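You operate a simulated robot arm through the tools that you are given. There is no shell and no other tool.

You are at the controls of a simulated robot arm. One attempt, no reset.

JOB
Dock the grey breaker and test it on HIGH.
Fine: dock it before you switch on; one press of the orange key; leave it docked with the tester on.

Only the result counts: the job must be done as asked and must still hold three seconds after the hand-in. Knocking over, shifting, dropping, spilling or breaking anything else fails it.

ROBOT AND FRAMES
A 6-joint arm with a two-finger parallel gripper, fixed in place. Base frame: the origin is at the foot of the arm, x ahead of it, y to its left, z up; the work surface is at about z = 0.85. Units: m, rad, N and s.
Its first joint turns from -2.897 to 2.897 rad. Payload 3.91 kg.
The TCP is the grasp point between the finger pads, 0.03 m short of the fingertips. In the tool frame z runs along the fingers and y along their closing line. Largest opening 0.11 m; finger width 0.02, thickness 0.01; the body of the gripper, 0.048 by 0.112 m, starts 0.055 m behind the TCP.
Orientation is told as [roll, pitch, yaw] about the base's x, y, z axes, in that order, counted from this pose: with the fingers straight down and closing along the base's y, the tool's x points along the base's -x, its y along +y and its z along -z.

CONTROLS
- The arm moves only by the tool move_arm. Its argument "motion" is one flat list of numbers, 7 for each row, row after row: the shift along the base's x, y, z in mm, then the turn, a rotation vector about the base's x, y, z in rad, then the gripper command, from -1 (shut) to 1 (fully open), values between in proportion. In form: [dx, dy, dz, rx, ry, rz, jaw, dx, dy, dz, rx, ry, rz, jaw, ...]. A call has 1 to 20 rows; each row shifts and turns the commanded pose from where the row before left it. Rows are played at 5 a second. More than 0.05 m and 0.15 rad between two rows, or a gripper value outside its range, and nothing of the call is played. A pose out of reach is approached as far as the arm can. The call stops where the force on the tool passes 90 N (or 10 N more than at its start, if that is more) or the arm is blocked; 0.2 s more then pass. The fingers move at their own pace (about 0.108 m/s each) and stop on an object; they squeeze with about 22 N. The grip force told is the motor's: it shows also when the fingers shut on nothing. Time passes only in rows, and 0.2 s behind the last, so rows that do not move let the fingers close. The reply holds the time, the measured pose of the TCP, the force on the tool along the base axes, the opening and the grip force, in the units named above and with some noise, with the torque about the TCP (base axes, N m) and any sound that the robot's microphone picked up.
- Cameras (640 x 400 px; columns grow to the right, rows downward): "scene" is fixed at [0.2197, -0.5018, 1.6208]; the picture's right is [0.83, -0.56, 0.00], its down [-0.41, -0.61, -0.67] and it looks along [0.38, 0.56, -0.74] (base axes); focal length 369 px, centre (320, 200). "wrist" rides on the gripper at [0.072, 0.017, -0.103] in the tool frame; the picture's right is [-0.23, 0.97, 0.00], its down [-0.76, -0.18, -0.62] and it looks along [-0.61, -0.14, 0.78] (tool axes); focal length 222 px, centre (320, 200).
- grab_frame(camera): a new picture of that camera. The clock stands still meanwhile.
- probe_pixels(camera, pixels): for up to 12 pixels [column, row] of the newest picture of that camera ("zoom" is the newest enlarged one), the place [x, y, z] in the base frame of the surface seen there, good to about 0.003 m. The clock stands still meanwhile.
- inspect(camera, box): a new picture of the part [left, top, right, bottom] of that camera's present view, enlarged. The clock stands still meanwhile.
- job_done(): hands the job in; it is judged then, once.

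Unless the task says otherwise, let go and move clear before handing in.

The tools are called after "Call:" by a JSON object that holds its "op" and its "data". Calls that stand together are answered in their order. move_arm: Moves the arm, as the interface text tells. Its arguments: {"type":"object","properties":{"motion":{"type":"array"}},"required":["motion"]} The other tools are called the same way: grab_frame (camera) takes a picture; probe_pixels (camera, pixels) gives the place of the surface under pixels of a picture; inspect (camera, box) takes an enlarged picture of a part of a camera's view; job_done () hands the job in.

At the start:

```text
t: 0.0
eef_pos: [0.3715, 0.0002, 1.1194]
orientation: [0.0, -1.52, -0.001]
force: [-0.2, 0.6, -0.9]
ft_torque: [0.01, -0.02, 0.01]
finger_gap: 0.1099
grip_force: 0.0
```

scene: 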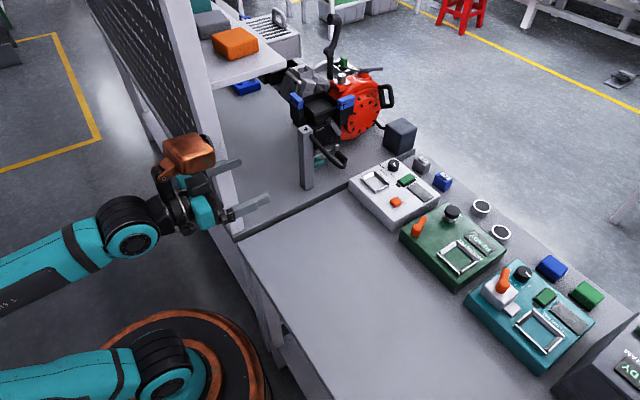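
wrist: 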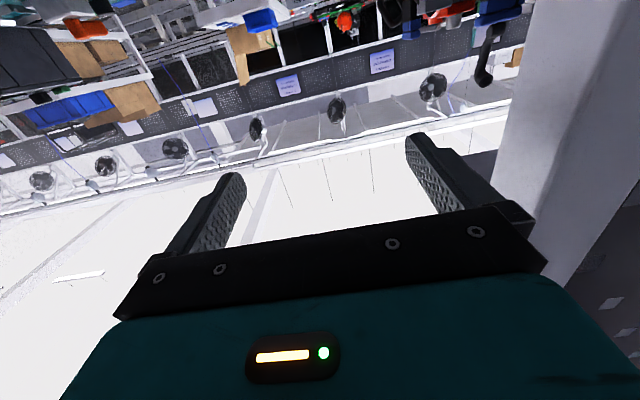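

The scene shows three testers (white about [395,190], green [452,245], teal [530,315]) and several small blocks along the far edge. I'll zoom in to identify the grey breaker, the docks, the keys and the knobs.

Call:
{"op": "inspect", "data": {"camera": "scene", "box": [340, 110, 500, 210]}}

Call:
{"op": "inspect", "data": {"camera": "scene", "box": [390, 190, 530, 290]}}

Call:
{"op": "inspect", "data": {"camera": "scene", "box": [460, 240, 640, 400]}}

```text
4.00 times, centred on (420, 160) of scene
```

zoom: 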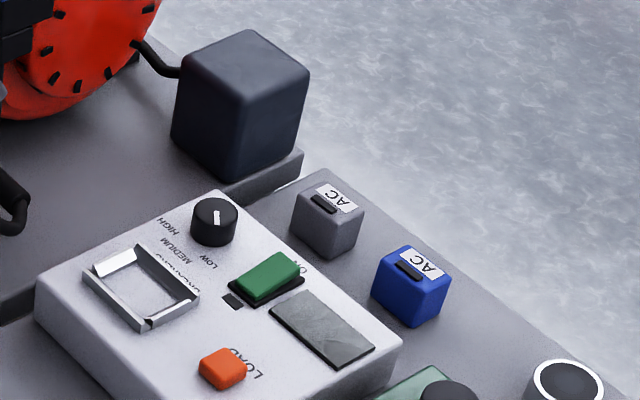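

```text
4.00 times, centred on (460, 240) of scene
```

zoom: 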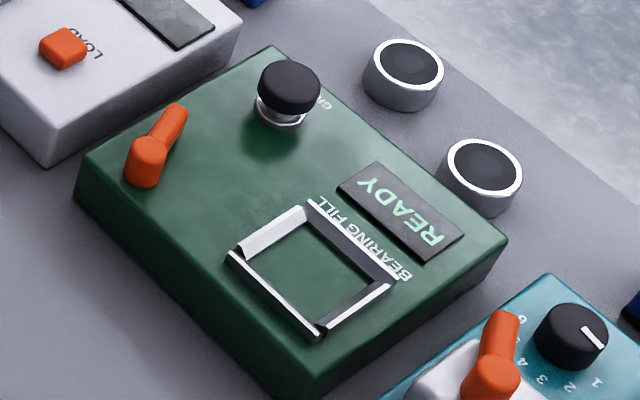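

```text
2.50 times, centred on (550, 320) of scene
```

zoom: 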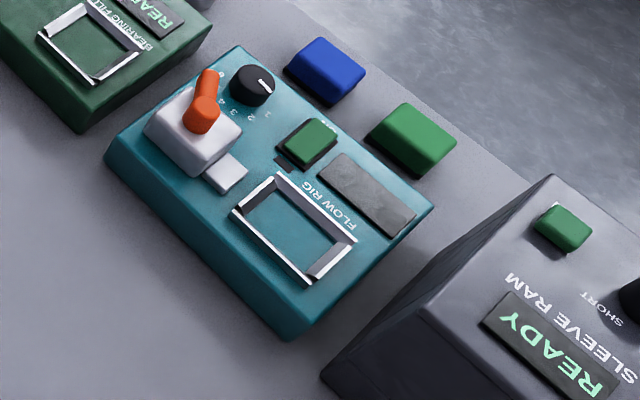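

The white tester (zoom 1) has a HIGH/MEDIUM/LOW knob, a green ON rocker, an orange LOAD key and a square dock. The grey breaker marked AC stands at scene [421,165]. I'll zoom closer and probe.

Call:
{"op": "inspect", "data": {"camera": "scene", "box": [345, 145, 445, 230]}}

```text
4.71 times, centred on (395, 188) of scene
```

zoom: 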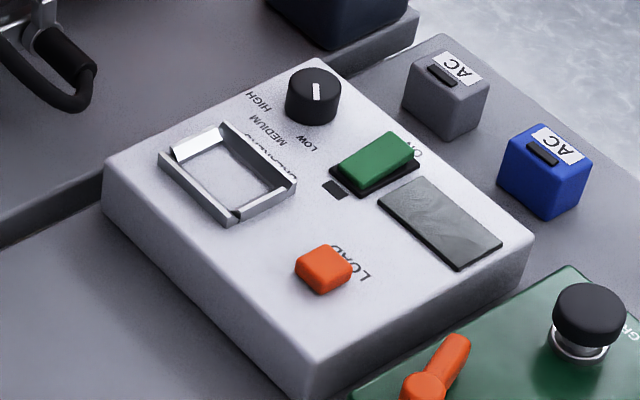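

Call:
{"op": "probe_pixels", "data": {"camera": "zoom", "pixels": [[404, 98], [425, 52], [489, 90], [448, 138], [440, 75], [468, 70], [313, 92], [317, 82], [170, 153], [228, 122], [295, 183], [233, 220]]}}

Call:
{"op": "probe_pixels", "data": {"camera": "zoom", "pixels": [[225, 180], [345, 170], [375, 165], [400, 143], [325, 262], [325, 190], [110, 158], [315, 60], [533, 240], [305, 385], [300, 330], [450, 225]]}}

Call:
{"op": "probe_pixels", "data": {"camera": "zoom", "pixels": [[445, 350], [430, 385], [590, 305], [545, 155], [510, 170], [390, 60], [302, 73], [326, 73], [340, 92], [290, 92], [315, 105], [470, 160]]}}

```text
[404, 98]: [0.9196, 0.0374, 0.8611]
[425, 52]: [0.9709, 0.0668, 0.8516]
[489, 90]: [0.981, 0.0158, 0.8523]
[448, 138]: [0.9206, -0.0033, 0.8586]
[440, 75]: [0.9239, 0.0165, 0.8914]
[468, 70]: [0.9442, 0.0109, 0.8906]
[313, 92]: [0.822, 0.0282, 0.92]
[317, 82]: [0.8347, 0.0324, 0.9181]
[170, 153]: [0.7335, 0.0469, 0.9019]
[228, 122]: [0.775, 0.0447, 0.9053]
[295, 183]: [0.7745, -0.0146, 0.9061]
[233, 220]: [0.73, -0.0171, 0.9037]
```

```text
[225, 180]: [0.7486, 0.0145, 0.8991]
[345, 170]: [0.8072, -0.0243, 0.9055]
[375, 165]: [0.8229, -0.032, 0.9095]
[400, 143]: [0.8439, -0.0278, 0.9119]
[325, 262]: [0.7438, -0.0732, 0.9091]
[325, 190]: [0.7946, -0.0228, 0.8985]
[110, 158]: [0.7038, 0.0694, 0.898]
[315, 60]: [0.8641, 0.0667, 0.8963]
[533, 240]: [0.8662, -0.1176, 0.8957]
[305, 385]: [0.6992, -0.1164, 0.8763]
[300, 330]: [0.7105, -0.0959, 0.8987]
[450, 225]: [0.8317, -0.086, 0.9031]
```

```text
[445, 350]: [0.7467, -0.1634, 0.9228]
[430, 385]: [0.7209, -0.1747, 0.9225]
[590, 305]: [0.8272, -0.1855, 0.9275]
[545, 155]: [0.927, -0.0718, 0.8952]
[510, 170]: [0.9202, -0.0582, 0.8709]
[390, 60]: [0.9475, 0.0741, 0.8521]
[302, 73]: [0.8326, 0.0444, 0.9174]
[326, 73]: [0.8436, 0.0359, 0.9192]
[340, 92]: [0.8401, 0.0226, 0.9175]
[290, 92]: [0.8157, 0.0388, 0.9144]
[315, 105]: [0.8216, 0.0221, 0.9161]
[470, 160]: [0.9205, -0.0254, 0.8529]
```

The tester box spans about x 0.70–0.87 and y -0.12–0.07 with its top at z 0.898, and the grey breaker is near (0.94, 0.017). Before turning the tool down I'll probe the surrounding obstacles (post, shelf, post at [306,160]).

Call:
{"op": "grab_frame", "data": {"camera": "scene"}}

Call:
{"op": "probe_pixels", "data": {"camera": "scene", "pixels": [[306, 130], [306, 185], [238, 238], [215, 130], [230, 190], [285, 68], [330, 20], [340, 130], [400, 125], [190, 20], [245, 40], [320, 300]]}}

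```text
taken
```

scene: 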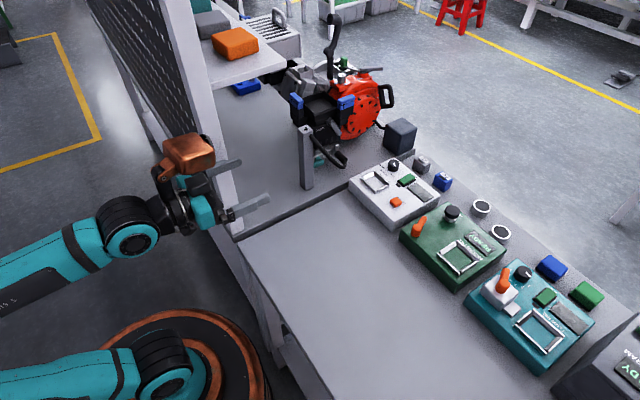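

```text
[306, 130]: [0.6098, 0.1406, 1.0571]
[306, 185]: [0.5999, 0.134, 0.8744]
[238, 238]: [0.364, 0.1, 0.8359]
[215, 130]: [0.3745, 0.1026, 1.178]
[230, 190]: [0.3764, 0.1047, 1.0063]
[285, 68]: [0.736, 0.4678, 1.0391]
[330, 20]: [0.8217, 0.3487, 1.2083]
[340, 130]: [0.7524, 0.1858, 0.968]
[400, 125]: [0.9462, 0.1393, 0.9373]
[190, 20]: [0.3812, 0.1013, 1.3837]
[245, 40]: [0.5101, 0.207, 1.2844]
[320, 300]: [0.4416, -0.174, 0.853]
```

The posts at (0.37, 0.10) and (0.60, 0.14) are the nearby hazards, so I'll drift to -y while turning the tool down. The stop will be above and before the tester, for a wrist view.

Call:
{"op": "move_arm", "data": {"motion": [0, -20, 10, 0, 0, 0, 1, 10, -20, 10, 0, 0.138, 0, 1, 25, -15, 10, 0, 0.138, 0, 1, 25, 0, 10, 0, 0.138, 0, 1, 25, 0, 10, 0, 0.138, 0, 1, 25, 0, 10, 0, 0.138, 0, 1, 25, 0, 0, 0, 0.138, 0, 1, 25, 0, 0, 0, 0.138, 0, 1, 25, 0, 0, 0, 0.138, 0, 1, 25, 0, 0, 0, 0.138, 0, 1, 25, 0, 0, 0, 0.138, 0, 1, 15, 0, 0, 0, 0.14, 0, 1, 0, 0, 0, 0, 0, 0, 1]}}

Call:
{"op": "grab_frame", "data": {"camera": "wrist"}}

Call:
{"op": "grab_frame", "data": {"camera": "scene"}}

```text
t: 2.8
eef_pos: [0.6215, -0.0558, 1.1802]
orientation: [0.0, 0.0, -0.001]
force: [-0.9, 0.1, 0.6]
ft_torque: [0.01, -0.03, -0.01]
finger_gap: 0.11
grip_force: 0.0
out of reach, approached as far as the arm can: row 1
```

```text
taken
```

wrist: 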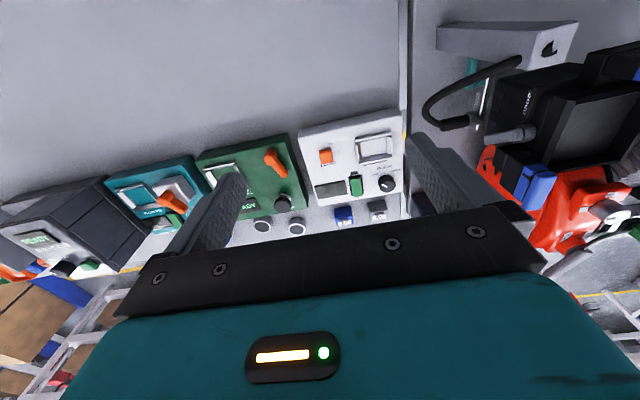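

```text
taken
```

scene: 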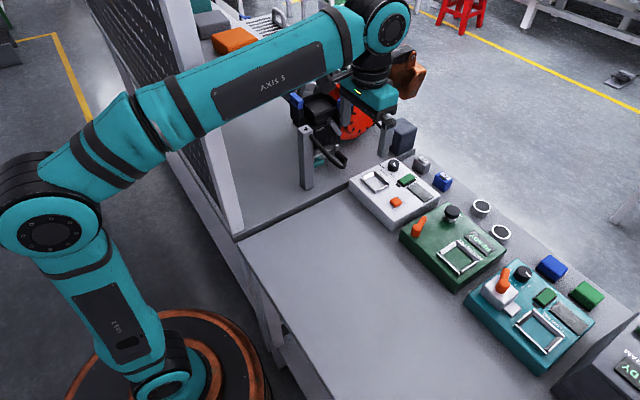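

The wrist view shows the white tester around [355,165]. I'll enlarge it to read the knob.

Call:
{"op": "inspect", "data": {"camera": "wrist", "box": [290, 100, 420, 230]}}

```text
3.08 times, centred on (355, 165) of wrist
```

zoom: 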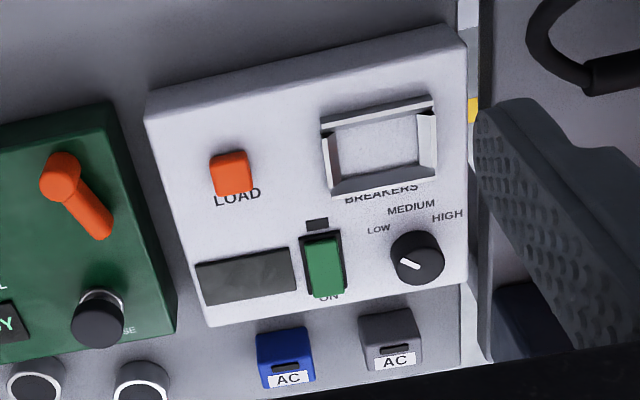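

The pointer mark on the knob (zoom [410,266]) seems to lie along the LOW direction, but I need a nearer look. I'll move lower over the tester.

Call:
{"op": "move_arm", "data": {"motion": [20, 5, -40, 0, 0, 0, 1, 20, 5, -40, 0, 0, 0, 1, 20, 5, -40, 0, 0, 0, 1, 0, 0, 0, 0, 0, 0, 1]}}

Call:
{"op": "grab_frame", "data": {"camera": "wrist"}}

Call:
{"op": "inspect", "data": {"camera": "wrist", "box": [260, 110, 420, 230]}}

```text
t: 3.8
eef_pos: [0.6812, -0.0399, 1.0594]
orientation: [0.0, -0.002, 0.0]
force: [0.3, -0.4, -0.5]
ft_torque: [0.02, 0.01, 0.0]
finger_gap: 0.1101
grip_force: 0.0
```

```text
taken
```

wrist: 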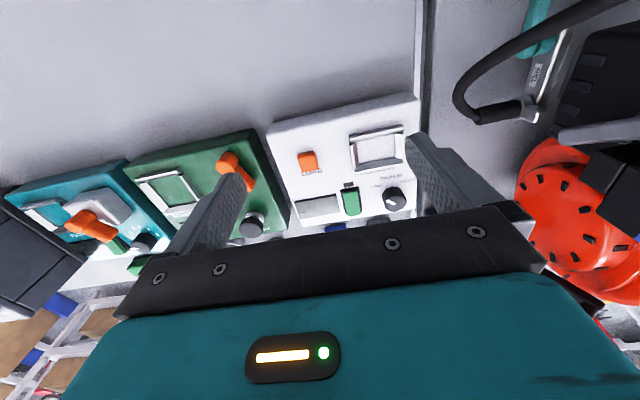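

```text
3.33 times, centred on (340, 170) of wrist
```

zoom: 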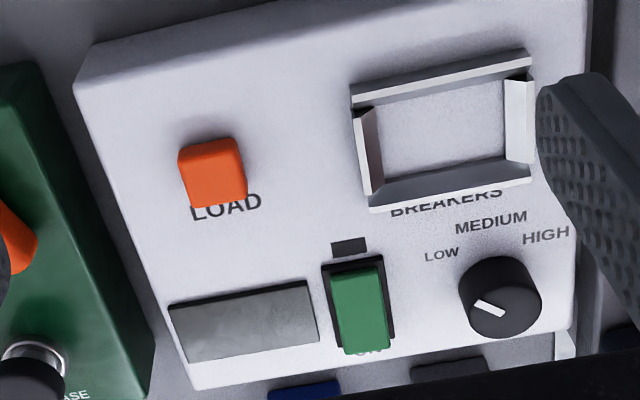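

The pointer runs from the knob's centre to zoom [473,300], which is toward the LOW side. I'll probe the knob, labels, dock, rocker, and key from this view.

Call:
{"op": "probe_pixels", "data": {"camera": "zoom", "pixels": [[476, 301], [502, 312], [441, 254], [490, 222], [546, 236], [500, 295], [540, 305], [468, 290], [508, 333], [505, 262], [497, 275], [525, 325]]}}

Call:
{"op": "probe_pixels", "data": {"camera": "zoom", "pixels": [[440, 130], [352, 90], [370, 208], [532, 180], [528, 55], [376, 105], [384, 180], [503, 155], [503, 85], [520, 120], [365, 150], [440, 72]]}}

Call:
{"op": "probe_pixels", "data": {"camera": "zoom", "pixels": [[212, 170], [182, 155], [240, 145], [190, 205], [245, 195], [355, 280], [365, 340], [333, 275], [378, 270], [387, 345], [348, 350], [326, 268]]}}

```text
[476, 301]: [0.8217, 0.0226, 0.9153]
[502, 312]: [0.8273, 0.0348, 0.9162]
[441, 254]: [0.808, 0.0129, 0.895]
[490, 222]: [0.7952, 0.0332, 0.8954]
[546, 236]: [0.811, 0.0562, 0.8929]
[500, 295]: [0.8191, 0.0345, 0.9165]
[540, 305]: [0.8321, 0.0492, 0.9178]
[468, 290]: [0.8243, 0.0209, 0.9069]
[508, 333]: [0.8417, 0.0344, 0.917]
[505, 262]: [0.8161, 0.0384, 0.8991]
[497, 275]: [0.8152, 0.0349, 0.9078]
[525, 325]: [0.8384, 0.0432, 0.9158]
```

```text
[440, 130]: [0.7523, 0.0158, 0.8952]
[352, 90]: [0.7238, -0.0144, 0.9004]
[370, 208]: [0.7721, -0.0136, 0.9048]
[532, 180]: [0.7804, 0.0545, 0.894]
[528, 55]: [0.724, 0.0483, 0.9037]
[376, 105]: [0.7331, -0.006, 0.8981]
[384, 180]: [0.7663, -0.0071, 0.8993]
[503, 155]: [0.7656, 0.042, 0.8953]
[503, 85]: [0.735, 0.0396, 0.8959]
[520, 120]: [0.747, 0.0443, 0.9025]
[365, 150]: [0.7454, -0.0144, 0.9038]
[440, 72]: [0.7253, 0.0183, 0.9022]
```

```text
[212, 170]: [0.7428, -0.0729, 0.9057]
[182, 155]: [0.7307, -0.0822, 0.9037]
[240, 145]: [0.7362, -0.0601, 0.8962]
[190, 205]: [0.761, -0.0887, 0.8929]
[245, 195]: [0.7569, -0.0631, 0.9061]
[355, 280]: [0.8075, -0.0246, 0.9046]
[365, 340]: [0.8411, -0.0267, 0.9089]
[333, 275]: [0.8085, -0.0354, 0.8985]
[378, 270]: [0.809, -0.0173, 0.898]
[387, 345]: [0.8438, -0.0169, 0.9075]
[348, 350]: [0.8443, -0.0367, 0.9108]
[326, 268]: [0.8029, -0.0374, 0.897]
```

The knob centre is about (0.829, 0.035), with the pointer at about -57° (LOW), MEDIUM straight toward -x and HIGH at about +50°, so a clockwise turn seen from above. Next I'll move over to view the grey breaker closely, after probing the machine's handle near the tester for clearance.

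Call:
{"op": "probe_pixels", "data": {"camera": "wrist", "pixels": [[470, 120], [455, 90], [500, 45], [525, 112], [540, 60], [520, 180], [530, 210], [565, 140], [420, 60], [430, 110]]}}

Call:
{"op": "move_arm", "data": {"motion": [40, 15, 0, 0, 0, 0, 1, 40, 15, 0, 0, 0, 0, 1, 20, 10, 0, 0, 0, 0, 1, 0, 0, 0, 0, 0, 0, 1]}}

Call:
{"op": "grab_frame", "data": {"camera": "wrist"}}

```text
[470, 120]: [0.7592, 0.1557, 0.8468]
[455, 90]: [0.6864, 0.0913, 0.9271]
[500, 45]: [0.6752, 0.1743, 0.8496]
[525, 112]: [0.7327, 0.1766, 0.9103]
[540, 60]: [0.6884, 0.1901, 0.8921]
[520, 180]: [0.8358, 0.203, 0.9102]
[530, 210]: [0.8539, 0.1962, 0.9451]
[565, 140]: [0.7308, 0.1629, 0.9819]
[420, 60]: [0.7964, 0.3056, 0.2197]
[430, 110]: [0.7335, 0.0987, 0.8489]
```

```text
t: 4.8
eef_pos: [0.781, 0.0002, 1.0598]
orientation: [0.001, 0.0, 0.0]
force: [-0.3, -0.4, -0.9]
ft_torque: [0.02, 0.05, -0.02]
finger_gap: 0.1099
grip_force: 0.1
```

```text
taken
```

wrist: 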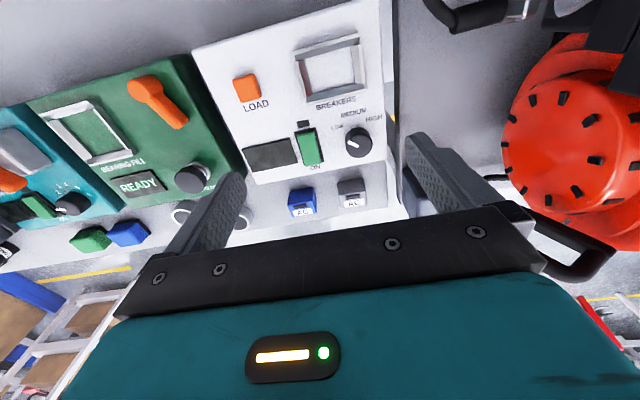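

The black hook handle reaches (0.686, 0.091, 0.927), to be avoided near the dock. Now I'll enlarge the grey breaker ([352,190]) and the dock.

Call:
{"op": "inspect", "data": {"camera": "wrist", "box": [320, 165, 390, 215]}}

Call:
{"op": "probe_pixels", "data": {"camera": "wrist", "pixels": [[340, 182], [362, 179], [339, 195], [365, 192], [342, 205], [366, 203], [340, 190], [353, 202]]}}

Call:
{"op": "inspect", "data": {"camera": "wrist", "box": [280, 20, 400, 160]}}

```text
8.00 times, centred on (355, 190) of wrist
```

zoom: 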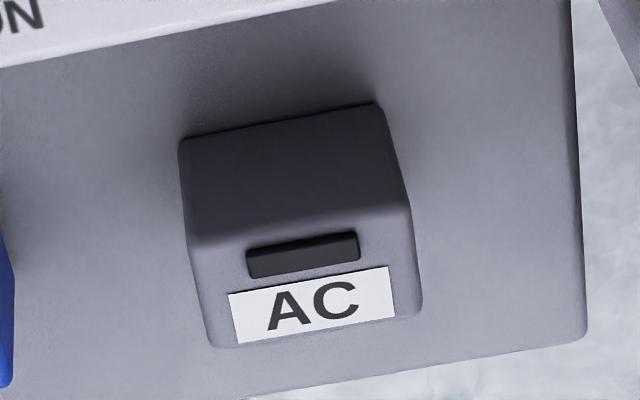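

```text
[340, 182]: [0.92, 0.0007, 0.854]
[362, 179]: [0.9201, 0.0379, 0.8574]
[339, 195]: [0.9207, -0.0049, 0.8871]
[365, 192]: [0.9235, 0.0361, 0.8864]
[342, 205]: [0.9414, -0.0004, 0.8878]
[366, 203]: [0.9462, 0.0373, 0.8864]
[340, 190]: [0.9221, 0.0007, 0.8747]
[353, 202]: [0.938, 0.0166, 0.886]
```

```text
2.86 times, centred on (340, 90) of wrist
```

zoom: 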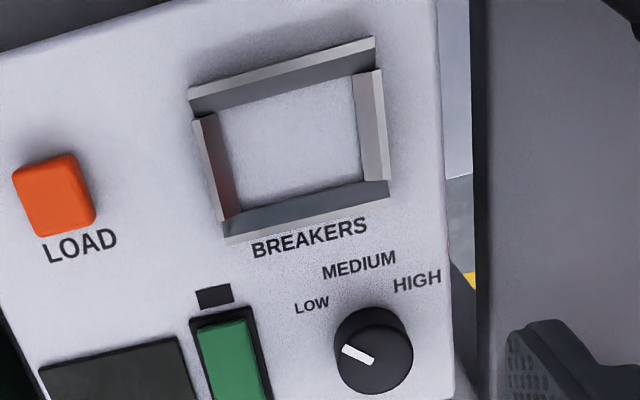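

The breaker appears about 42 mm in y and shorter in x, which matches the dock's shape, so no turn is needed. I'll probe both edges more finely.

Call:
{"op": "probe_pixels", "data": {"camera": "zoom", "pixels": [[232, 112], [355, 82], [360, 172], [240, 205], [192, 92], [375, 42], [387, 192], [228, 238], [205, 160], [378, 120], [280, 78], [300, 218]]}}

Call:
{"op": "inspect", "data": {"camera": "wrist", "box": [320, 165, 390, 215]}}

Call:
{"op": "probe_pixels", "data": {"camera": "zoom", "pixels": [[195, 245], [400, 212], [215, 340], [415, 308], [310, 235], [320, 330], [255, 265], [350, 250], [185, 150], [380, 115], [280, 290], [310, 255]]}}

```text
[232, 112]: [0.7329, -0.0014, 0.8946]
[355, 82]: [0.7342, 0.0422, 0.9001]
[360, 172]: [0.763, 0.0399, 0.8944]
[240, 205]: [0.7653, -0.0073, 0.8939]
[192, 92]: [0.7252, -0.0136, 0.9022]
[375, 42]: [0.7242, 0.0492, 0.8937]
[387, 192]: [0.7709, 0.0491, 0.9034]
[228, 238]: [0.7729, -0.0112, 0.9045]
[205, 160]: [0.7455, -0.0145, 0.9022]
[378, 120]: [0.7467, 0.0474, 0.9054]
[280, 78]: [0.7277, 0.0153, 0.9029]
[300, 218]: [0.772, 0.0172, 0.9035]
```

```text
8.00 times, centred on (355, 190) of wrist
```

zoom: 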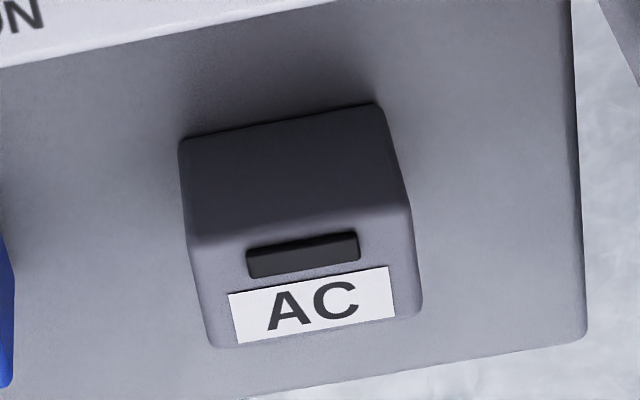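

```text
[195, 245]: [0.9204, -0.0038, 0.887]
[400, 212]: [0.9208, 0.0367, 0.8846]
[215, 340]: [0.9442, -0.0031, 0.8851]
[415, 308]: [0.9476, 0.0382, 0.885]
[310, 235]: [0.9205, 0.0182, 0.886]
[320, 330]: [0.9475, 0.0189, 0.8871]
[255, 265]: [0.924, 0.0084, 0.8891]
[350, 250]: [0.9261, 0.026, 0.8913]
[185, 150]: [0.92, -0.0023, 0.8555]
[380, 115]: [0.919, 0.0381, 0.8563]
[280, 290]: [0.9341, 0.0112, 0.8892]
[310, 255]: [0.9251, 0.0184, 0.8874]
```

The breaker spans x 0.919–0.949 and y -0.004–0.039, top z about 0.886. The dock's inside is about x 0.733–0.765 and y -0.006–0.042, centred near (0.749, 0.0177). I'll move above the breaker with a partial opening and come part of the way down.

Call:
{"op": "move_arm", "data": {"motion": [40, 5, 0, 0, 0, 0, 0.3, 40, 5, 0, 0, 0, 0, 0.3, 40, 5, 0, 0, 0, 0, 0.3, 33, 2, -20, 0, 0, 0, 0.3, 0, 0, -40, 0, 0, 0, 0.3, 0, 0, -30, 0, 0, 0, 0.3, 0, 0, 0, 0, 0, 0, 0.3]}}

Call:
{"op": "grab_frame", "data": {"camera": "wrist"}}

Call:
{"op": "inspect", "data": {"camera": "scene", "box": [345, 80, 505, 200]}}

```text
t: 6.4
eef_pos: [0.9346, 0.0173, 0.9688]
orientation: [0.0, -0.002, 0.002]
force: [0.1, -0.7, -0.5]
ft_torque: [-0.01, 0.0, 0.01]
finger_gap: 0.0712
grip_force: 0.0
```

```text
taken
```

wrist: 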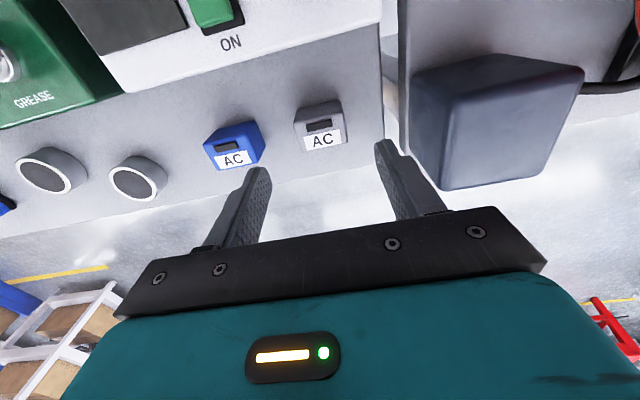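

```text
3.33 times, centred on (425, 140) of scene
```

zoom: 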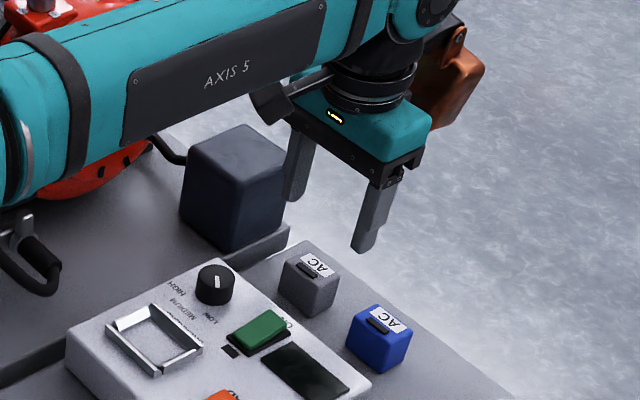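

The grey breaker ([320,125]) lies between the fingers' lines. Before descending I'll check the dark box at [490,120] for clearance and re-measure the breaker from here.

Call:
{"op": "probe_pixels", "data": {"camera": "wrist", "pixels": [[415, 90], [445, 185], [490, 70], [455, 110], [540, 120], [296, 130], [343, 122], [303, 150], [347, 143], [297, 113], [338, 100], [320, 128]]}}

```text
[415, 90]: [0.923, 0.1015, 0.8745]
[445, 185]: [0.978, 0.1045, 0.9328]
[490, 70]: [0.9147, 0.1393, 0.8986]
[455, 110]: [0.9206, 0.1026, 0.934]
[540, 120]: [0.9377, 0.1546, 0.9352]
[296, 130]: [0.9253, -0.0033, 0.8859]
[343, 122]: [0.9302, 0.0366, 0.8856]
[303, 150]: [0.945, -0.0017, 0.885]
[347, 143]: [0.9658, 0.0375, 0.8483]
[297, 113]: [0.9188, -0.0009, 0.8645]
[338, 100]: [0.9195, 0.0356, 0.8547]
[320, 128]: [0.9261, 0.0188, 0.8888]
```

The dark box starts at y = 0.10, clear of the fingers (0.062). Descending to grip height.

Call:
{"op": "move_arm", "data": {"motion": [0, 0, -30, 0, 0, 0, 0.3, 0, 0, -25, 0, 0, 0, 0.3, 0, 0, -20, 0, 0, 0, 0.3, 0, 0, 0, 0, 0, 0, 0.3]}}

Call:
{"op": "grab_frame", "data": {"camera": "wrist"}}

Call:
{"op": "inspect", "data": {"camera": "scene", "box": [375, 110, 475, 200]}}

```text
t: 7.4
eef_pos: [0.9349, 0.0169, 0.8951]
orientation: [-0.001, -0.001, -0.001]
force: [-0.2, 0.6, 0.1]
ft_torque: [-0.01, -0.03, 0.0]
finger_gap: 0.0713
grip_force: 0.0
```

```text
taken
```

wrist: 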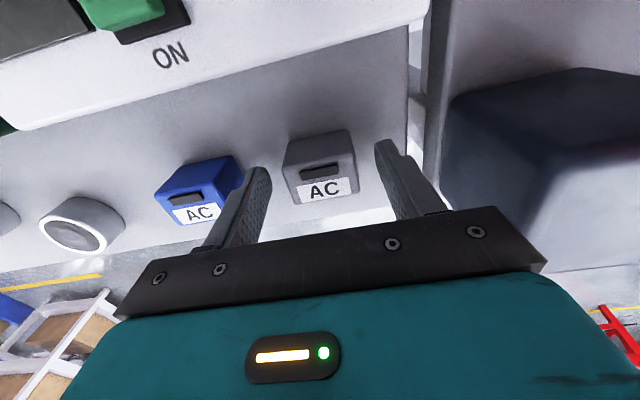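

```text
4.44 times, centred on (425, 155) of scene
```

zoom: 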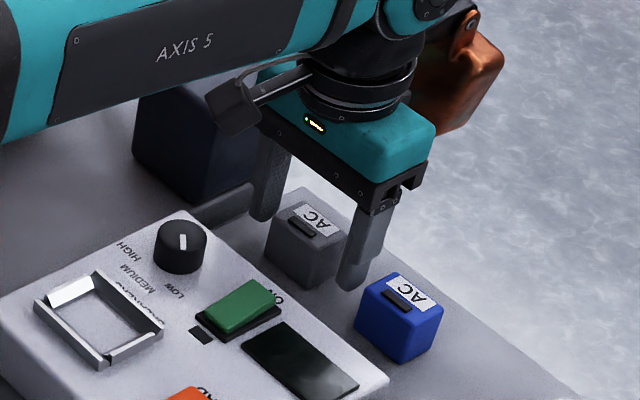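

The breaker sits between both fingers with clear gaps on each side. Closing now.

Call:
{"op": "move_arm", "data": {"motion": [0, 0, 0, 0, 0, 0, 0, 0, 0, 0, 0, 0, 0, -0.3, 0, 0, 0, 0, 0, 0, -1, 0, 0, 0, 0, 0, 0, -1, 0, 0, 0, 0, 0, 0, -1]}}

Call:
{"op": "grab_frame", "data": {"camera": "wrist"}}

```text
t: 8.6
eef_pos: [0.934, 0.0164, 0.8939]
orientation: [0.0, 0.001, -0.002]
force: [0.8, -0.1, -0.9]
ft_torque: [0.02, -0.01, -0.01]
finger_gap: 0.0432
grip_force: 21.9
```

```text
taken
```

wrist: 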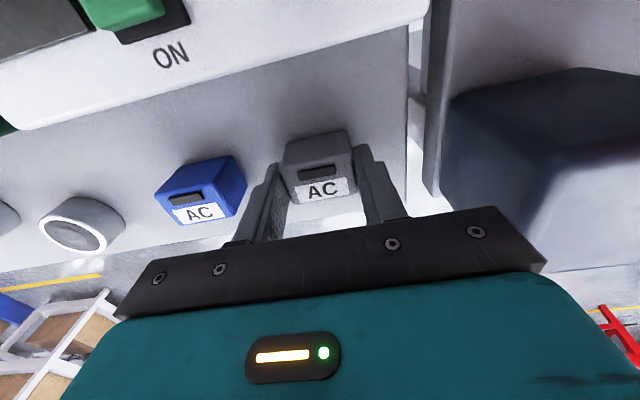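

Grip force is 21.9 N at a gap of 43.2 mm, so it is held. Lifting straight up.

Call:
{"op": "move_arm", "data": {"motion": [0, 0, 10, 0, 0, 0, -1, 0, 0, 30, 0, 0, 0, -1, 0, 0, 40, 0, 0, 0, -1, 0, 0, 40, 0, 0, 0, -1, 0, 0, 0, 0, 0, 0, -1]}}

Call:
{"op": "inspect", "data": {"camera": "wrist", "box": [230, 90, 430, 230]}}

```text
t: 9.8
eef_pos: [0.9344, 0.0174, 1.0145]
orientation: [0.001, 0.001, -0.001]
force: [0.5, 0.0, -0.5]
ft_torque: [-0.01, 0.0, 0.01]
finger_gap: 0.043
grip_force: 22.0
```

```text
2.86 times, centred on (330, 160) of wrist
```

zoom: 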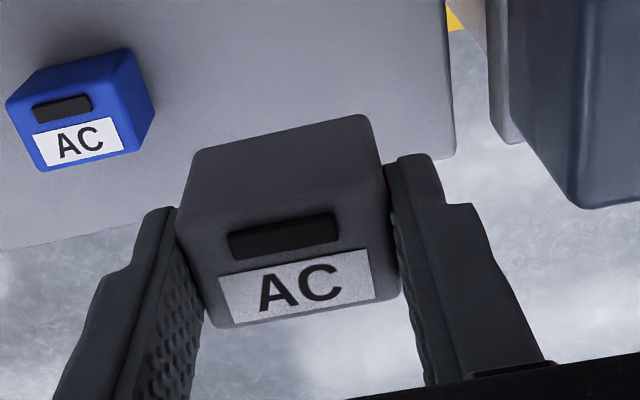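

The breaker is lifted and level. I'll measure its offset relative to the TCP from this view.

Call:
{"op": "probe_pixels", "data": {"camera": "zoom", "pixels": [[280, 170], [220, 190], [340, 160], [200, 230], [280, 215], [370, 200], [230, 322], [300, 312], [385, 295], [200, 160], [360, 125], [300, 320]]}}

```text
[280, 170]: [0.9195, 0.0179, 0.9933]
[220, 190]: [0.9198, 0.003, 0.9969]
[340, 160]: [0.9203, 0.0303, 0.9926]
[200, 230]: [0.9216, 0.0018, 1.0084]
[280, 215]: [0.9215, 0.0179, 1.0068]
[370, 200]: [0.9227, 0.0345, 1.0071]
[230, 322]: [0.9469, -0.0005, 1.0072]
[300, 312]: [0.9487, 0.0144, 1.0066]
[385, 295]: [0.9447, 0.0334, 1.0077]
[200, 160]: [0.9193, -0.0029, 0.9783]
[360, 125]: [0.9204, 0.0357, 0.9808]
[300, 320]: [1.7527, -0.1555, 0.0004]
```

Held breaker: front face at TCP-14.7 mm, back at about +14.5 mm, so it is centred on the TCP; its bottom is about 42.5 mm below the TCP. Carrying it over the dock centre (0.749, 0.0177).

Call:
{"op": "move_arm", "data": {"motion": [-40, 0, 0, 0, 0, 0, -1, -40, 0, 0, 0, 0, 0, -1, -40, 0, 0, 0, 0, 0, -1, -40, 0, 0, 0, 0, 0, -1, -25, 0, 0, 0, 0, 0, -1, 0, 0, -25, 0, 0, 0, -1, 0, 0, -20, 0, 0, 0, -1, 0, 0, 0, 0, 0, 0, -1]}}

Call:
{"op": "inspect", "data": {"camera": "scene", "box": [335, 120, 455, 220]}}

Call:
{"op": "inspect", "data": {"camera": "wrist", "box": [230, 70, 430, 230]}}

```text
t: 11.6
eef_pos: [0.7491, 0.0167, 0.9699]
orientation: [0.0, -0.002, 0.001]
force: [-0.2, 0.3, -1.1]
ft_torque: [-0.03, 0.02, 0.02]
finger_gap: 0.0432
grip_force: 22.0
```

```text
4.00 times, centred on (395, 170) of scene
```

zoom: 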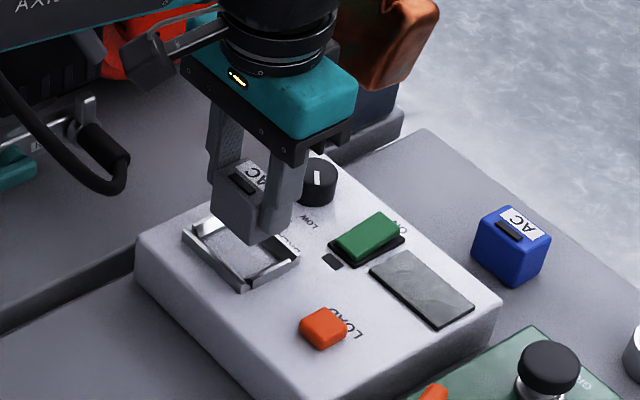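

```text
2.50 times, centred on (330, 150) of wrist
```

zoom: 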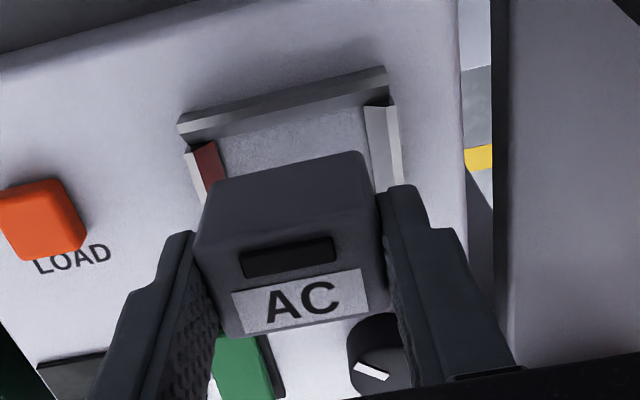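

The breaker hovers over the dock. I'll compare dock edges and breaker edges in this same wrist view.

Call:
{"op": "probe_pixels", "data": {"camera": "zoom", "pixels": [[180, 123], [383, 68], [230, 137], [300, 118], [220, 150], [190, 160], [213, 165], [371, 150], [390, 140], [368, 110], [395, 180], [205, 185]]}}

Call:
{"op": "probe_pixels", "data": {"camera": "zoom", "pixels": [[280, 195], [230, 205], [350, 185], [290, 330], [205, 225], [370, 180], [225, 180], [360, 152], [290, 108], [260, 160], [280, 127], [280, 121]]}}

```text
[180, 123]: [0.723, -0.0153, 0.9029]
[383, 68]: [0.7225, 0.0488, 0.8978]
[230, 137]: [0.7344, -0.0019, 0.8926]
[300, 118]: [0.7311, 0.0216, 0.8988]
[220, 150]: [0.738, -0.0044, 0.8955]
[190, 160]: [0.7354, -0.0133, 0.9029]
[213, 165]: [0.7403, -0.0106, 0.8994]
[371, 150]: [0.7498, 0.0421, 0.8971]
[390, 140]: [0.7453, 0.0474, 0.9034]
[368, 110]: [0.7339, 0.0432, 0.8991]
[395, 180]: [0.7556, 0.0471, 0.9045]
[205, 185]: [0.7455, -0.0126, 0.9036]
```

```text
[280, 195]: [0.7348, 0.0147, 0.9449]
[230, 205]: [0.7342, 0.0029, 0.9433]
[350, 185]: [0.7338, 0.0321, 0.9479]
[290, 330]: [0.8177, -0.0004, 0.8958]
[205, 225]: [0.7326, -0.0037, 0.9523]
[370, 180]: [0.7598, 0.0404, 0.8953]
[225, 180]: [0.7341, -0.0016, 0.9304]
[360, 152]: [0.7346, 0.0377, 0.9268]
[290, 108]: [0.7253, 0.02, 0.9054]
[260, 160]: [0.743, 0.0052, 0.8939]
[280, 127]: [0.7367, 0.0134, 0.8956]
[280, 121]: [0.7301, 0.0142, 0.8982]
```

Front face of the breaker is at x 0.734 against the dock's inner wall at about 0.732, with y nearly centred (shift +1 mm). Lowering gently while watching the force.

Call:
{"op": "move_arm", "data": {"motion": [0, 1, -8, 0, 0, 0, -1, 0, 0, -8, 0, 0, 0, -1, 0, 0, -4, 0, 0, 0, -1, 0, 0, -3, 0, 0, 0, -1, 0, 0, 0, 0, 0, 0, -1]}}

Call:
{"op": "inspect", "data": {"camera": "scene", "box": [345, 145, 425, 215]}}

Call:
{"op": "inspect", "data": {"camera": "wrist", "box": [230, 70, 430, 230]}}

```text
t: 12.8
eef_pos: [0.7495, 0.0181, 0.9466]
orientation: [0.001, 0.001, -0.001]
force: [-0.3, 0.4, 0.1]
ft_torque: [0.01, -0.02, -0.02]
finger_gap: 0.0431
grip_force: 21.7
```

```text
5.71 times, centred on (385, 180) of scene
```

zoom: 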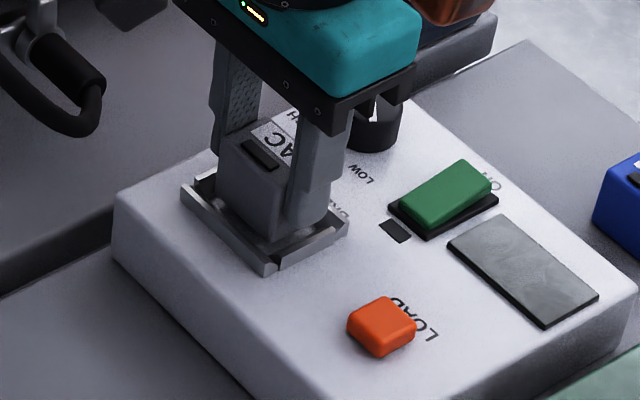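

```text
2.50 times, centred on (330, 150) of wrist
```

zoom: 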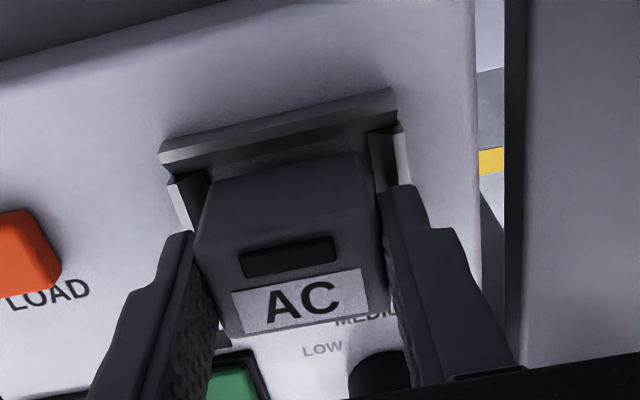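

The breaker is entering between the walls without contact force. Lowering in small steps to seat it.

Call:
{"op": "move_arm", "data": {"motion": [0, 0, -2, 0, 0, 0, -1, 0, 0, -2, 0, 0, 0, -1, 0, 0, -2, 0, 0, 0, -1, 0, 0, 0, 0, 0, 0, -1]}}

```text
t: 13.8
eef_pos: [0.7483, 0.0184, 0.9407]
orientation: [0.001, 0.001, 0.0]
force: [0.5, -0.2, -0.8]
ft_torque: [0.03, -0.02, 0.0]
finger_gap: 0.0432
grip_force: 22.1
```

Call:
{"op": "move_arm", "data": {"motion": [0, 0, -1.5, 0, 0, 0, -1, 0, 0, -1.5, 0, 0, 0, -1, 0, 0, 0, 0, 0, 0, -1]}}

Call:
{"op": "inspect", "data": {"camera": "scene", "box": [345, 145, 425, 215]}}

Call:
{"op": "inspect", "data": {"camera": "wrist", "box": [230, 70, 430, 230]}}

```text
t: 14.6
eef_pos: [0.7492, 0.0183, 0.9374]
orientation: [-0.001, -0.004, 0.0]
force: [2.6, 0.6, 22.8]
ft_torque: [-0.02, -0.09, -0.02]
finger_gap: 0.0432
grip_force: 22.0
```

```text
5.71 times, centred on (385, 180) of scene
```

zoom: 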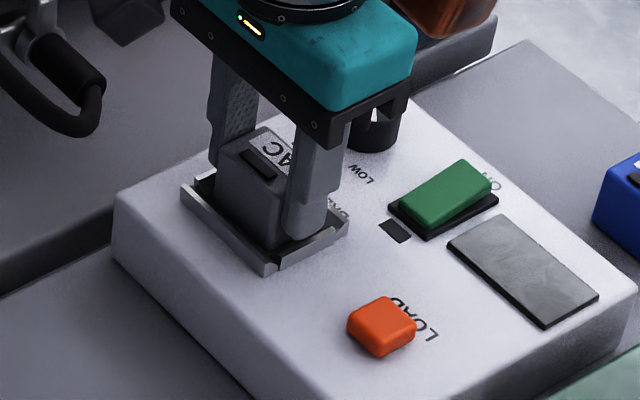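

```text
2.50 times, centred on (330, 150) of wrist
```

zoom: 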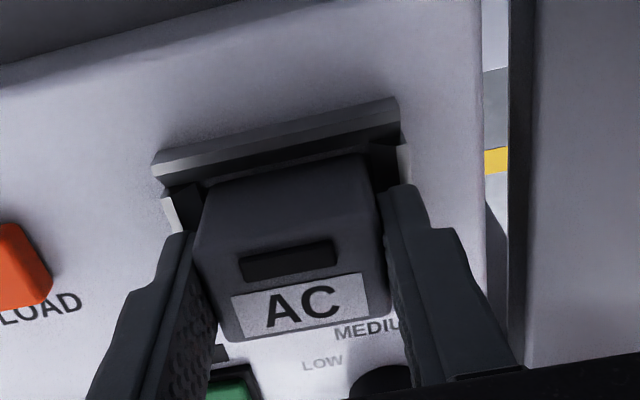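

Contact at 22.8 N with the bottom at about 0.895, which matches the dock floor, so it is seated. I'll relieve the load, open slightly and rise.

Call:
{"op": "move_arm", "data": {"motion": [0, 0, 1, 0, 0, 0, -1, 0, 0, 0, 0, 0, 0, 0, 0, 0, 0, 0, 0, 0, 0.1, 0, 0, 0, 0, 0, 0, 0.1, 0, 0, 20, 0, 0, 0, 0.1, 0, 0, 40, 0, 0, 0, 0.1, 0, 0, 40, 0, 0, 0, 0.1, 0, 0, 0, 0, 0, 0, 0.1]}}

Call:
{"op": "inspect", "data": {"camera": "scene", "box": [345, 145, 425, 215]}}

Call:
{"op": "inspect", "data": {"camera": "wrist", "box": [230, 70, 430, 230]}}

```text
t: 16.4
eef_pos: [0.7505, 0.0188, 1.0392]
orientation: [0.001, -0.001, -0.002]
force: [-0.3, 0.2, 0.9]
ft_torque: [-0.01, -0.02, 0.02]
finger_gap: 0.0604
grip_force: 0.1
```

```text
5.71 times, centred on (385, 180) of scene
```

zoom: 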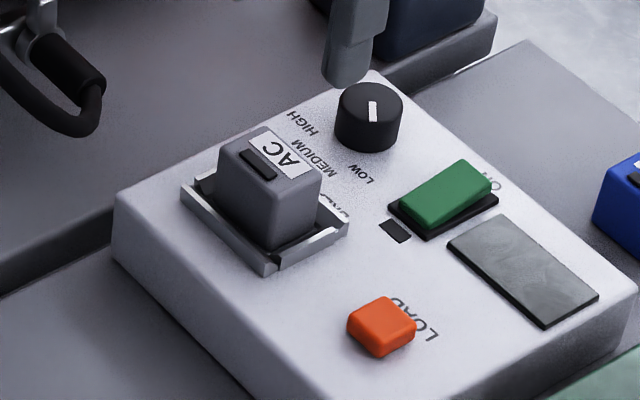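

```text
2.50 times, centred on (330, 150) of wrist
```

zoom: 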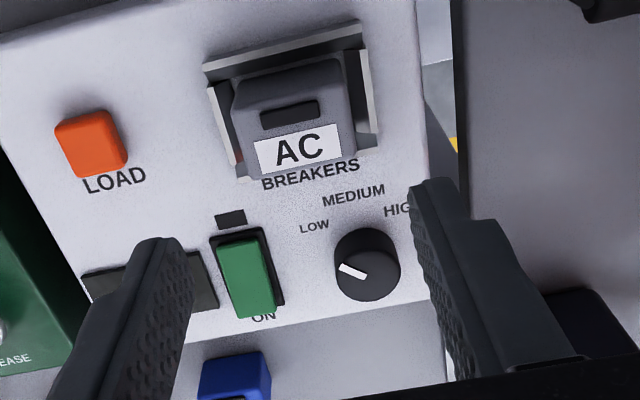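

The breaker sits in the frame, level. I'll probe its seating and the knob's rim from both views.

Call:
{"op": "probe_pixels", "data": {"camera": "zoom", "pixels": [[250, 110], [330, 90], [325, 155], [245, 168], [345, 267], [362, 275], [338, 262], [398, 255], [370, 295], [365, 245], [385, 285], [375, 258]]}}

Call:
{"op": "inspect", "data": {"camera": "scene", "box": [375, 145, 415, 175]}}

Call:
{"op": "probe_pixels", "data": {"camera": "zoom", "pixels": [[240, 120], [300, 110], [250, 80], [330, 140], [260, 190], [280, 70], [230, 130], [325, 95], [285, 150], [290, 135], [285, 115], [275, 100]]}}

```text
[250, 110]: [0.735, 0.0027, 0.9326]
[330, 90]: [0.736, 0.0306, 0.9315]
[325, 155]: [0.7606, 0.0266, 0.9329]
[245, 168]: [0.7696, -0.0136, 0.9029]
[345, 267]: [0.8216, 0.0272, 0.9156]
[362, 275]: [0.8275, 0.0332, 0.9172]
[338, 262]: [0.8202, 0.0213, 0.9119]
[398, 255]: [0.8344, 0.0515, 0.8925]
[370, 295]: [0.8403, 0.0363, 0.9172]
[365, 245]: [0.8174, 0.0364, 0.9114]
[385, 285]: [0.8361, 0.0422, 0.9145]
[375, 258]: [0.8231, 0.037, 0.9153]
```

```text
13.33 times, centred on (395, 160) of scene
```

zoom: 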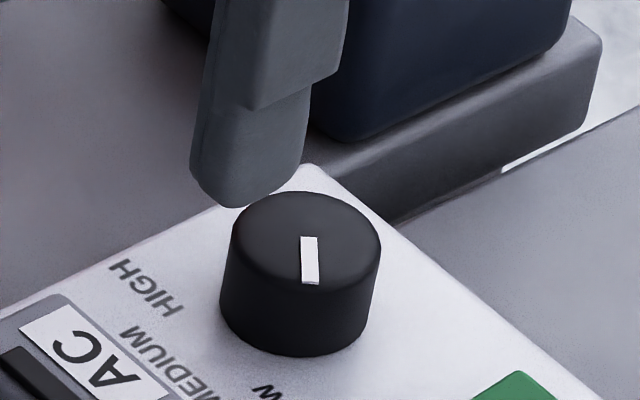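

```text
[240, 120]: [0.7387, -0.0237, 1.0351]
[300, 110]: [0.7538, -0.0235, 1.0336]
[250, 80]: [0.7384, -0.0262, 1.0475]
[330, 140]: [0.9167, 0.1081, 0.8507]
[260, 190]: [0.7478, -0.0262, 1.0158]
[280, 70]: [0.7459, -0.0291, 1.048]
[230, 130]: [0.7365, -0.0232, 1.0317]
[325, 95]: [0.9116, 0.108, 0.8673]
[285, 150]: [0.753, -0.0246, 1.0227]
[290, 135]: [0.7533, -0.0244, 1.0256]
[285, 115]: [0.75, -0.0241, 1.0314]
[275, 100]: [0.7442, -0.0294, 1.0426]
```

The mark runs from the knob's centre (zoom [308,240]) toward the camera, so it points to LOW. I'll get an accurate knob centre and pointer direction from this large picture.

Call:
{"op": "probe_pixels", "data": {"camera": "zoom", "pixels": [[308, 240], [310, 280], [240, 235], [373, 240], [300, 198], [306, 286], [260, 205], [355, 270], [350, 208], [255, 268]]}}

```text
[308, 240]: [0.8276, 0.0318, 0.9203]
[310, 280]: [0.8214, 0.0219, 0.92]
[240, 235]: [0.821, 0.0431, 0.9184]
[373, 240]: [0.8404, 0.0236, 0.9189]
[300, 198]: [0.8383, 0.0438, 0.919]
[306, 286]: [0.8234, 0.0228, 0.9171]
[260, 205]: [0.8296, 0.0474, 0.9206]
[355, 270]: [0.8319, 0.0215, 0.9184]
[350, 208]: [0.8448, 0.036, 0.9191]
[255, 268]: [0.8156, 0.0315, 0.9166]
```

The knob centre is (0.8305, 0.034), radius about 14.5 mm, top z 0.919, pointer at -58°. I'll move over the knob while yawing +1.0 rad, so the later clockwise turn stays symmetrical.

Call:
{"op": "move_arm", "data": {"motion": [20, 4, 0, 0, 0, 0.126, 0, 20, 4, 0, 0, 0, 0.126, 0, 20, 4, 0, 0, 0, 0.126, 0, 20, 3.2, 0, 0, 0, 0.126, 0, 0, 0, 0, 0, 0, 0.126, 0, 0, 0, 0, 0, 0, 0.126, 0, 0, 0, 0, 0, 0, 0.126, 0, 0, 0, 0, 0, 0, 0.126, 0, 0, 0, 0, 0, 0, 0, 0]}}

Call:
{"op": "grab_frame", "data": {"camera": "wrist"}}

Call:
{"op": "inspect", "data": {"camera": "scene", "box": [335, 80, 455, 200]}}

```text
t: 18.4
eef_pos: [0.8296, 0.0319, 1.0381]
orientation: [0.001, -0.003, 1.008]
force: [-0.3, -0.1, -0.7]
ft_torque: [-0.03, -0.02, -0.01]
finger_gap: 0.055
grip_force: 0.1
```

```text
taken
```

wrist: 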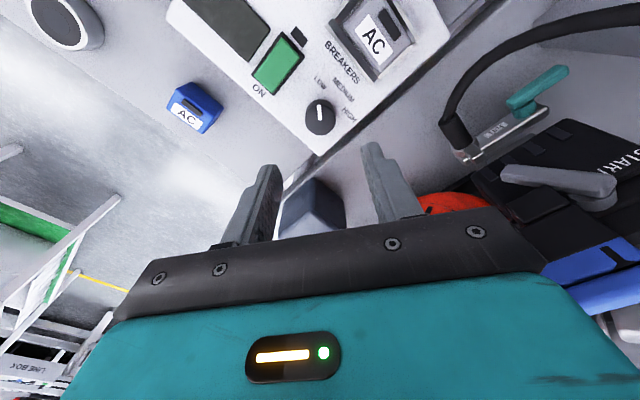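

```text
3.33 times, centred on (395, 140) of scene
```

zoom: 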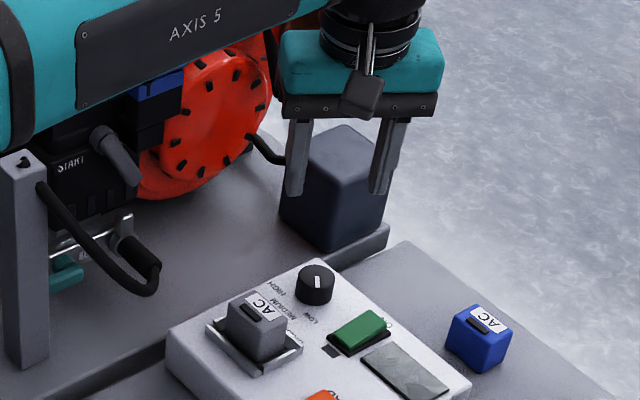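

Yaw is now 1.008 and the tool is above the knob at (0.830, 0.032). I'll descend over the knob with a small lateral correction and stop with the fingertips just above the panel.

Call:
{"op": "move_arm", "data": {"motion": [0.5, 1.5, -35, 0, 0, 0, -0.1, 0, 0, -35, 0, 0, 0, -0.1, 0, 0, -20, 0, 0, 0, -0.1, 0, 0, 0, 0, 0, 0, -0.1]}}

Call:
{"op": "grab_frame", "data": {"camera": "wrist"}}

Call:
{"op": "inspect", "data": {"camera": "scene", "box": [355, 120, 435, 200]}}

```text
t: 19.4
eef_pos: [0.8323, 0.0359, 0.9473]
orientation: [0.0, -0.002, 1.009]
force: [-0.3, 0.0, 0.9]
ft_torque: [0.03, 0.0, 0.01]
finger_gap: 0.0494
grip_force: 0.0
```

```text
taken
```

wrist: 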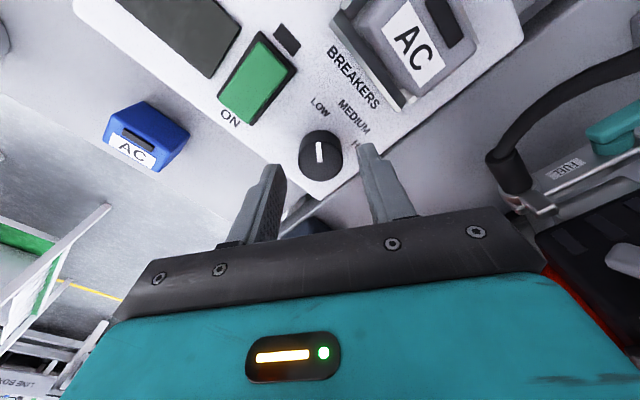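

```text
5.00 times, centred on (395, 160) of scene
```

zoom: 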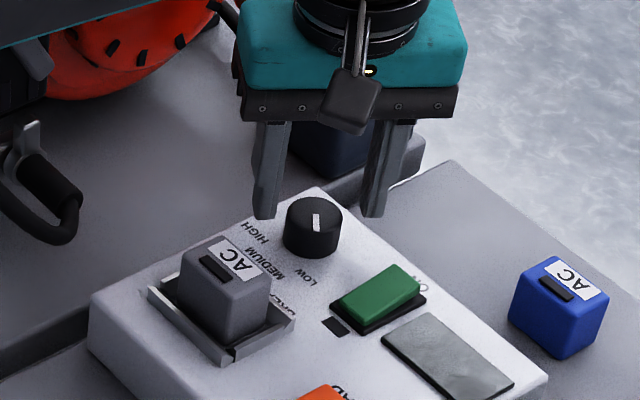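

The knob ([320,152]) is centred between the fingertips. Going down the last 15 mm and closing.

Call:
{"op": "move_arm", "data": {"motion": [-0.5, -0.5, -8, 0, 0, 0, -0.1, 0, 0, -7, 0, 0, 0, -0.1, 0, 0, 0, 0, 0, 0, -0.1, 0, 0, 0, 0, 0, 0, -0.4, 0, 0, 0, 0, 0, 0, -0.7, 0, 0, 0, 0, 0, 0, -1, 0, 0, 0, 0, 0, 0, -1]}}

Call:
{"op": "inspect", "data": {"camera": "wrist", "box": [230, 80, 410, 220]}}

```text
t: 21.0
eef_pos: [0.8307, 0.035, 0.9328]
orientation: [-0.001, -0.002, 1.007]
force: [8.1, -3.1, 1.1]
ft_torque: [0.02, -0.36, -0.01]
finger_gap: 0.0309
grip_force: 45.1
```

```text
2.86 times, centred on (320, 150) of wrist
```

zoom: 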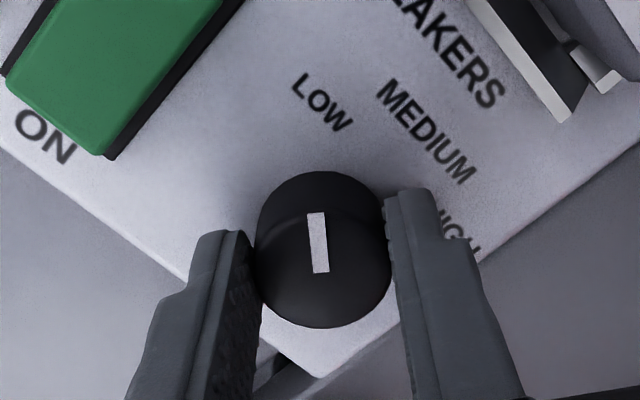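

The grip is slightly off-centre: a side force of (8, -3) N along the closing line. I'll shift about 1 mm that way and re-read.

Call:
{"op": "move_arm", "data": {"motion": [0.7, -0.4, 0, 0, 0, 0, -1, 0, 0, 0, 0, 0, 0, -1]}}

```text
t: 21.6
eef_pos: [0.8312, 0.0345, 0.9333]
orientation: [0.0, -0.001, 1.008]
force: [3.2, -1.1, -1.0]
ft_torque: [0.22, -0.15, -0.04]
finger_gap: 0.0312
grip_force: 45.5
```

Side force is down to 3 N. Now the clockwise turn (negative about z), first a short trial.

Call:
{"op": "move_arm", "data": {"motion": [0.3, -0.2, 0, 0, 0, -0.08, -1, 0, 0, 0, 0, 0, -0.1, -1, 0, 0, 0, 0, 0, -0.1, -1, 0, 0, 0, 0, 0, -0.1, -1, 0, 0, 0, 0, 0, 0, -1]}}

Call:
{"op": "inspect", "data": {"camera": "wrist", "box": [230, 80, 410, 220]}}

```text
t: 22.8
eef_pos: [0.8301, 0.0353, 0.9327]
orientation: [0.0, -0.001, 0.629]
force: [-19.7, 6.6, -10.9]
ft_torque: [0.48, 0.36, 0.03]
finger_gap: 0.0313
grip_force: 45.0
```

```text
2.86 times, centred on (320, 150) of wrist
```

zoom: 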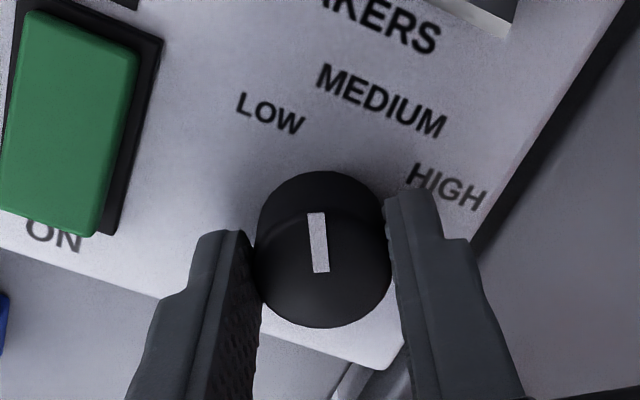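

The knob follows the gripper (its mark stays fixed in the wrist view), but a side force of (-20, 7) N built up. I'll relieve it with a small shift before going on.

Call:
{"op": "move_arm", "data": {"motion": [-1, 0.4, 0.3, 0, 0, 0, -1, 0, 0, 0, 0, 0, 0, -1]}}

```text
t: 23.4
eef_pos: [0.8315, 0.0342, 0.9326]
orientation: [0.001, -0.002, 0.628]
force: [-12.7, 7.4, -15.4]
ft_torque: [-0.17, 0.59, 0.03]
finger_gap: 0.031
grip_force: 44.9
```

Call:
{"op": "move_arm", "data": {"motion": [-1.5, 0.9, -1, 0, 0, 0, -1, 0, 0, 0, 0, 0, 0, -1]}}

```text
t: 24.0
eef_pos: [0.8289, 0.0355, 0.9331]
orientation: [-0.001, -0.003, 0.628]
force: [18.9, 3.0, 1.3]
ft_torque: [-0.04, -0.8, -0.04]
finger_gap: 0.0311
grip_force: 45.0
```

Call:
{"op": "move_arm", "data": {"motion": [0.8, 0.2, 0, 0, 0, 0, -1, 0, 0, 0, 0, 0, 0, -1]}}

```text
t: 24.6
eef_pos: [0.8304, 0.0354, 0.9335]
orientation: [-0.002, 0.0, 0.628]
force: [23.3, -3.9, 11.4]
ft_torque: [0.15, -0.91, -0.02]
finger_gap: 0.0312
grip_force: 45.2
```

Call:
{"op": "move_arm", "data": {"motion": [0, 0, 0, 0, 0, 0, -1, 0, 0, 0, 0, 0, 0, -1, 0, 0, 0, 0, 0, 0, -1]}}

```text
t: 25.4
eef_pos: [0.8301, 0.0342, 0.933]
orientation: [-0.001, -0.002, 0.628]
force: [33.4, -6.7, 23.7]
ft_torque: [-0.44, -0.93, -0.04]
finger_gap: 0.0312
grip_force: 44.5
```

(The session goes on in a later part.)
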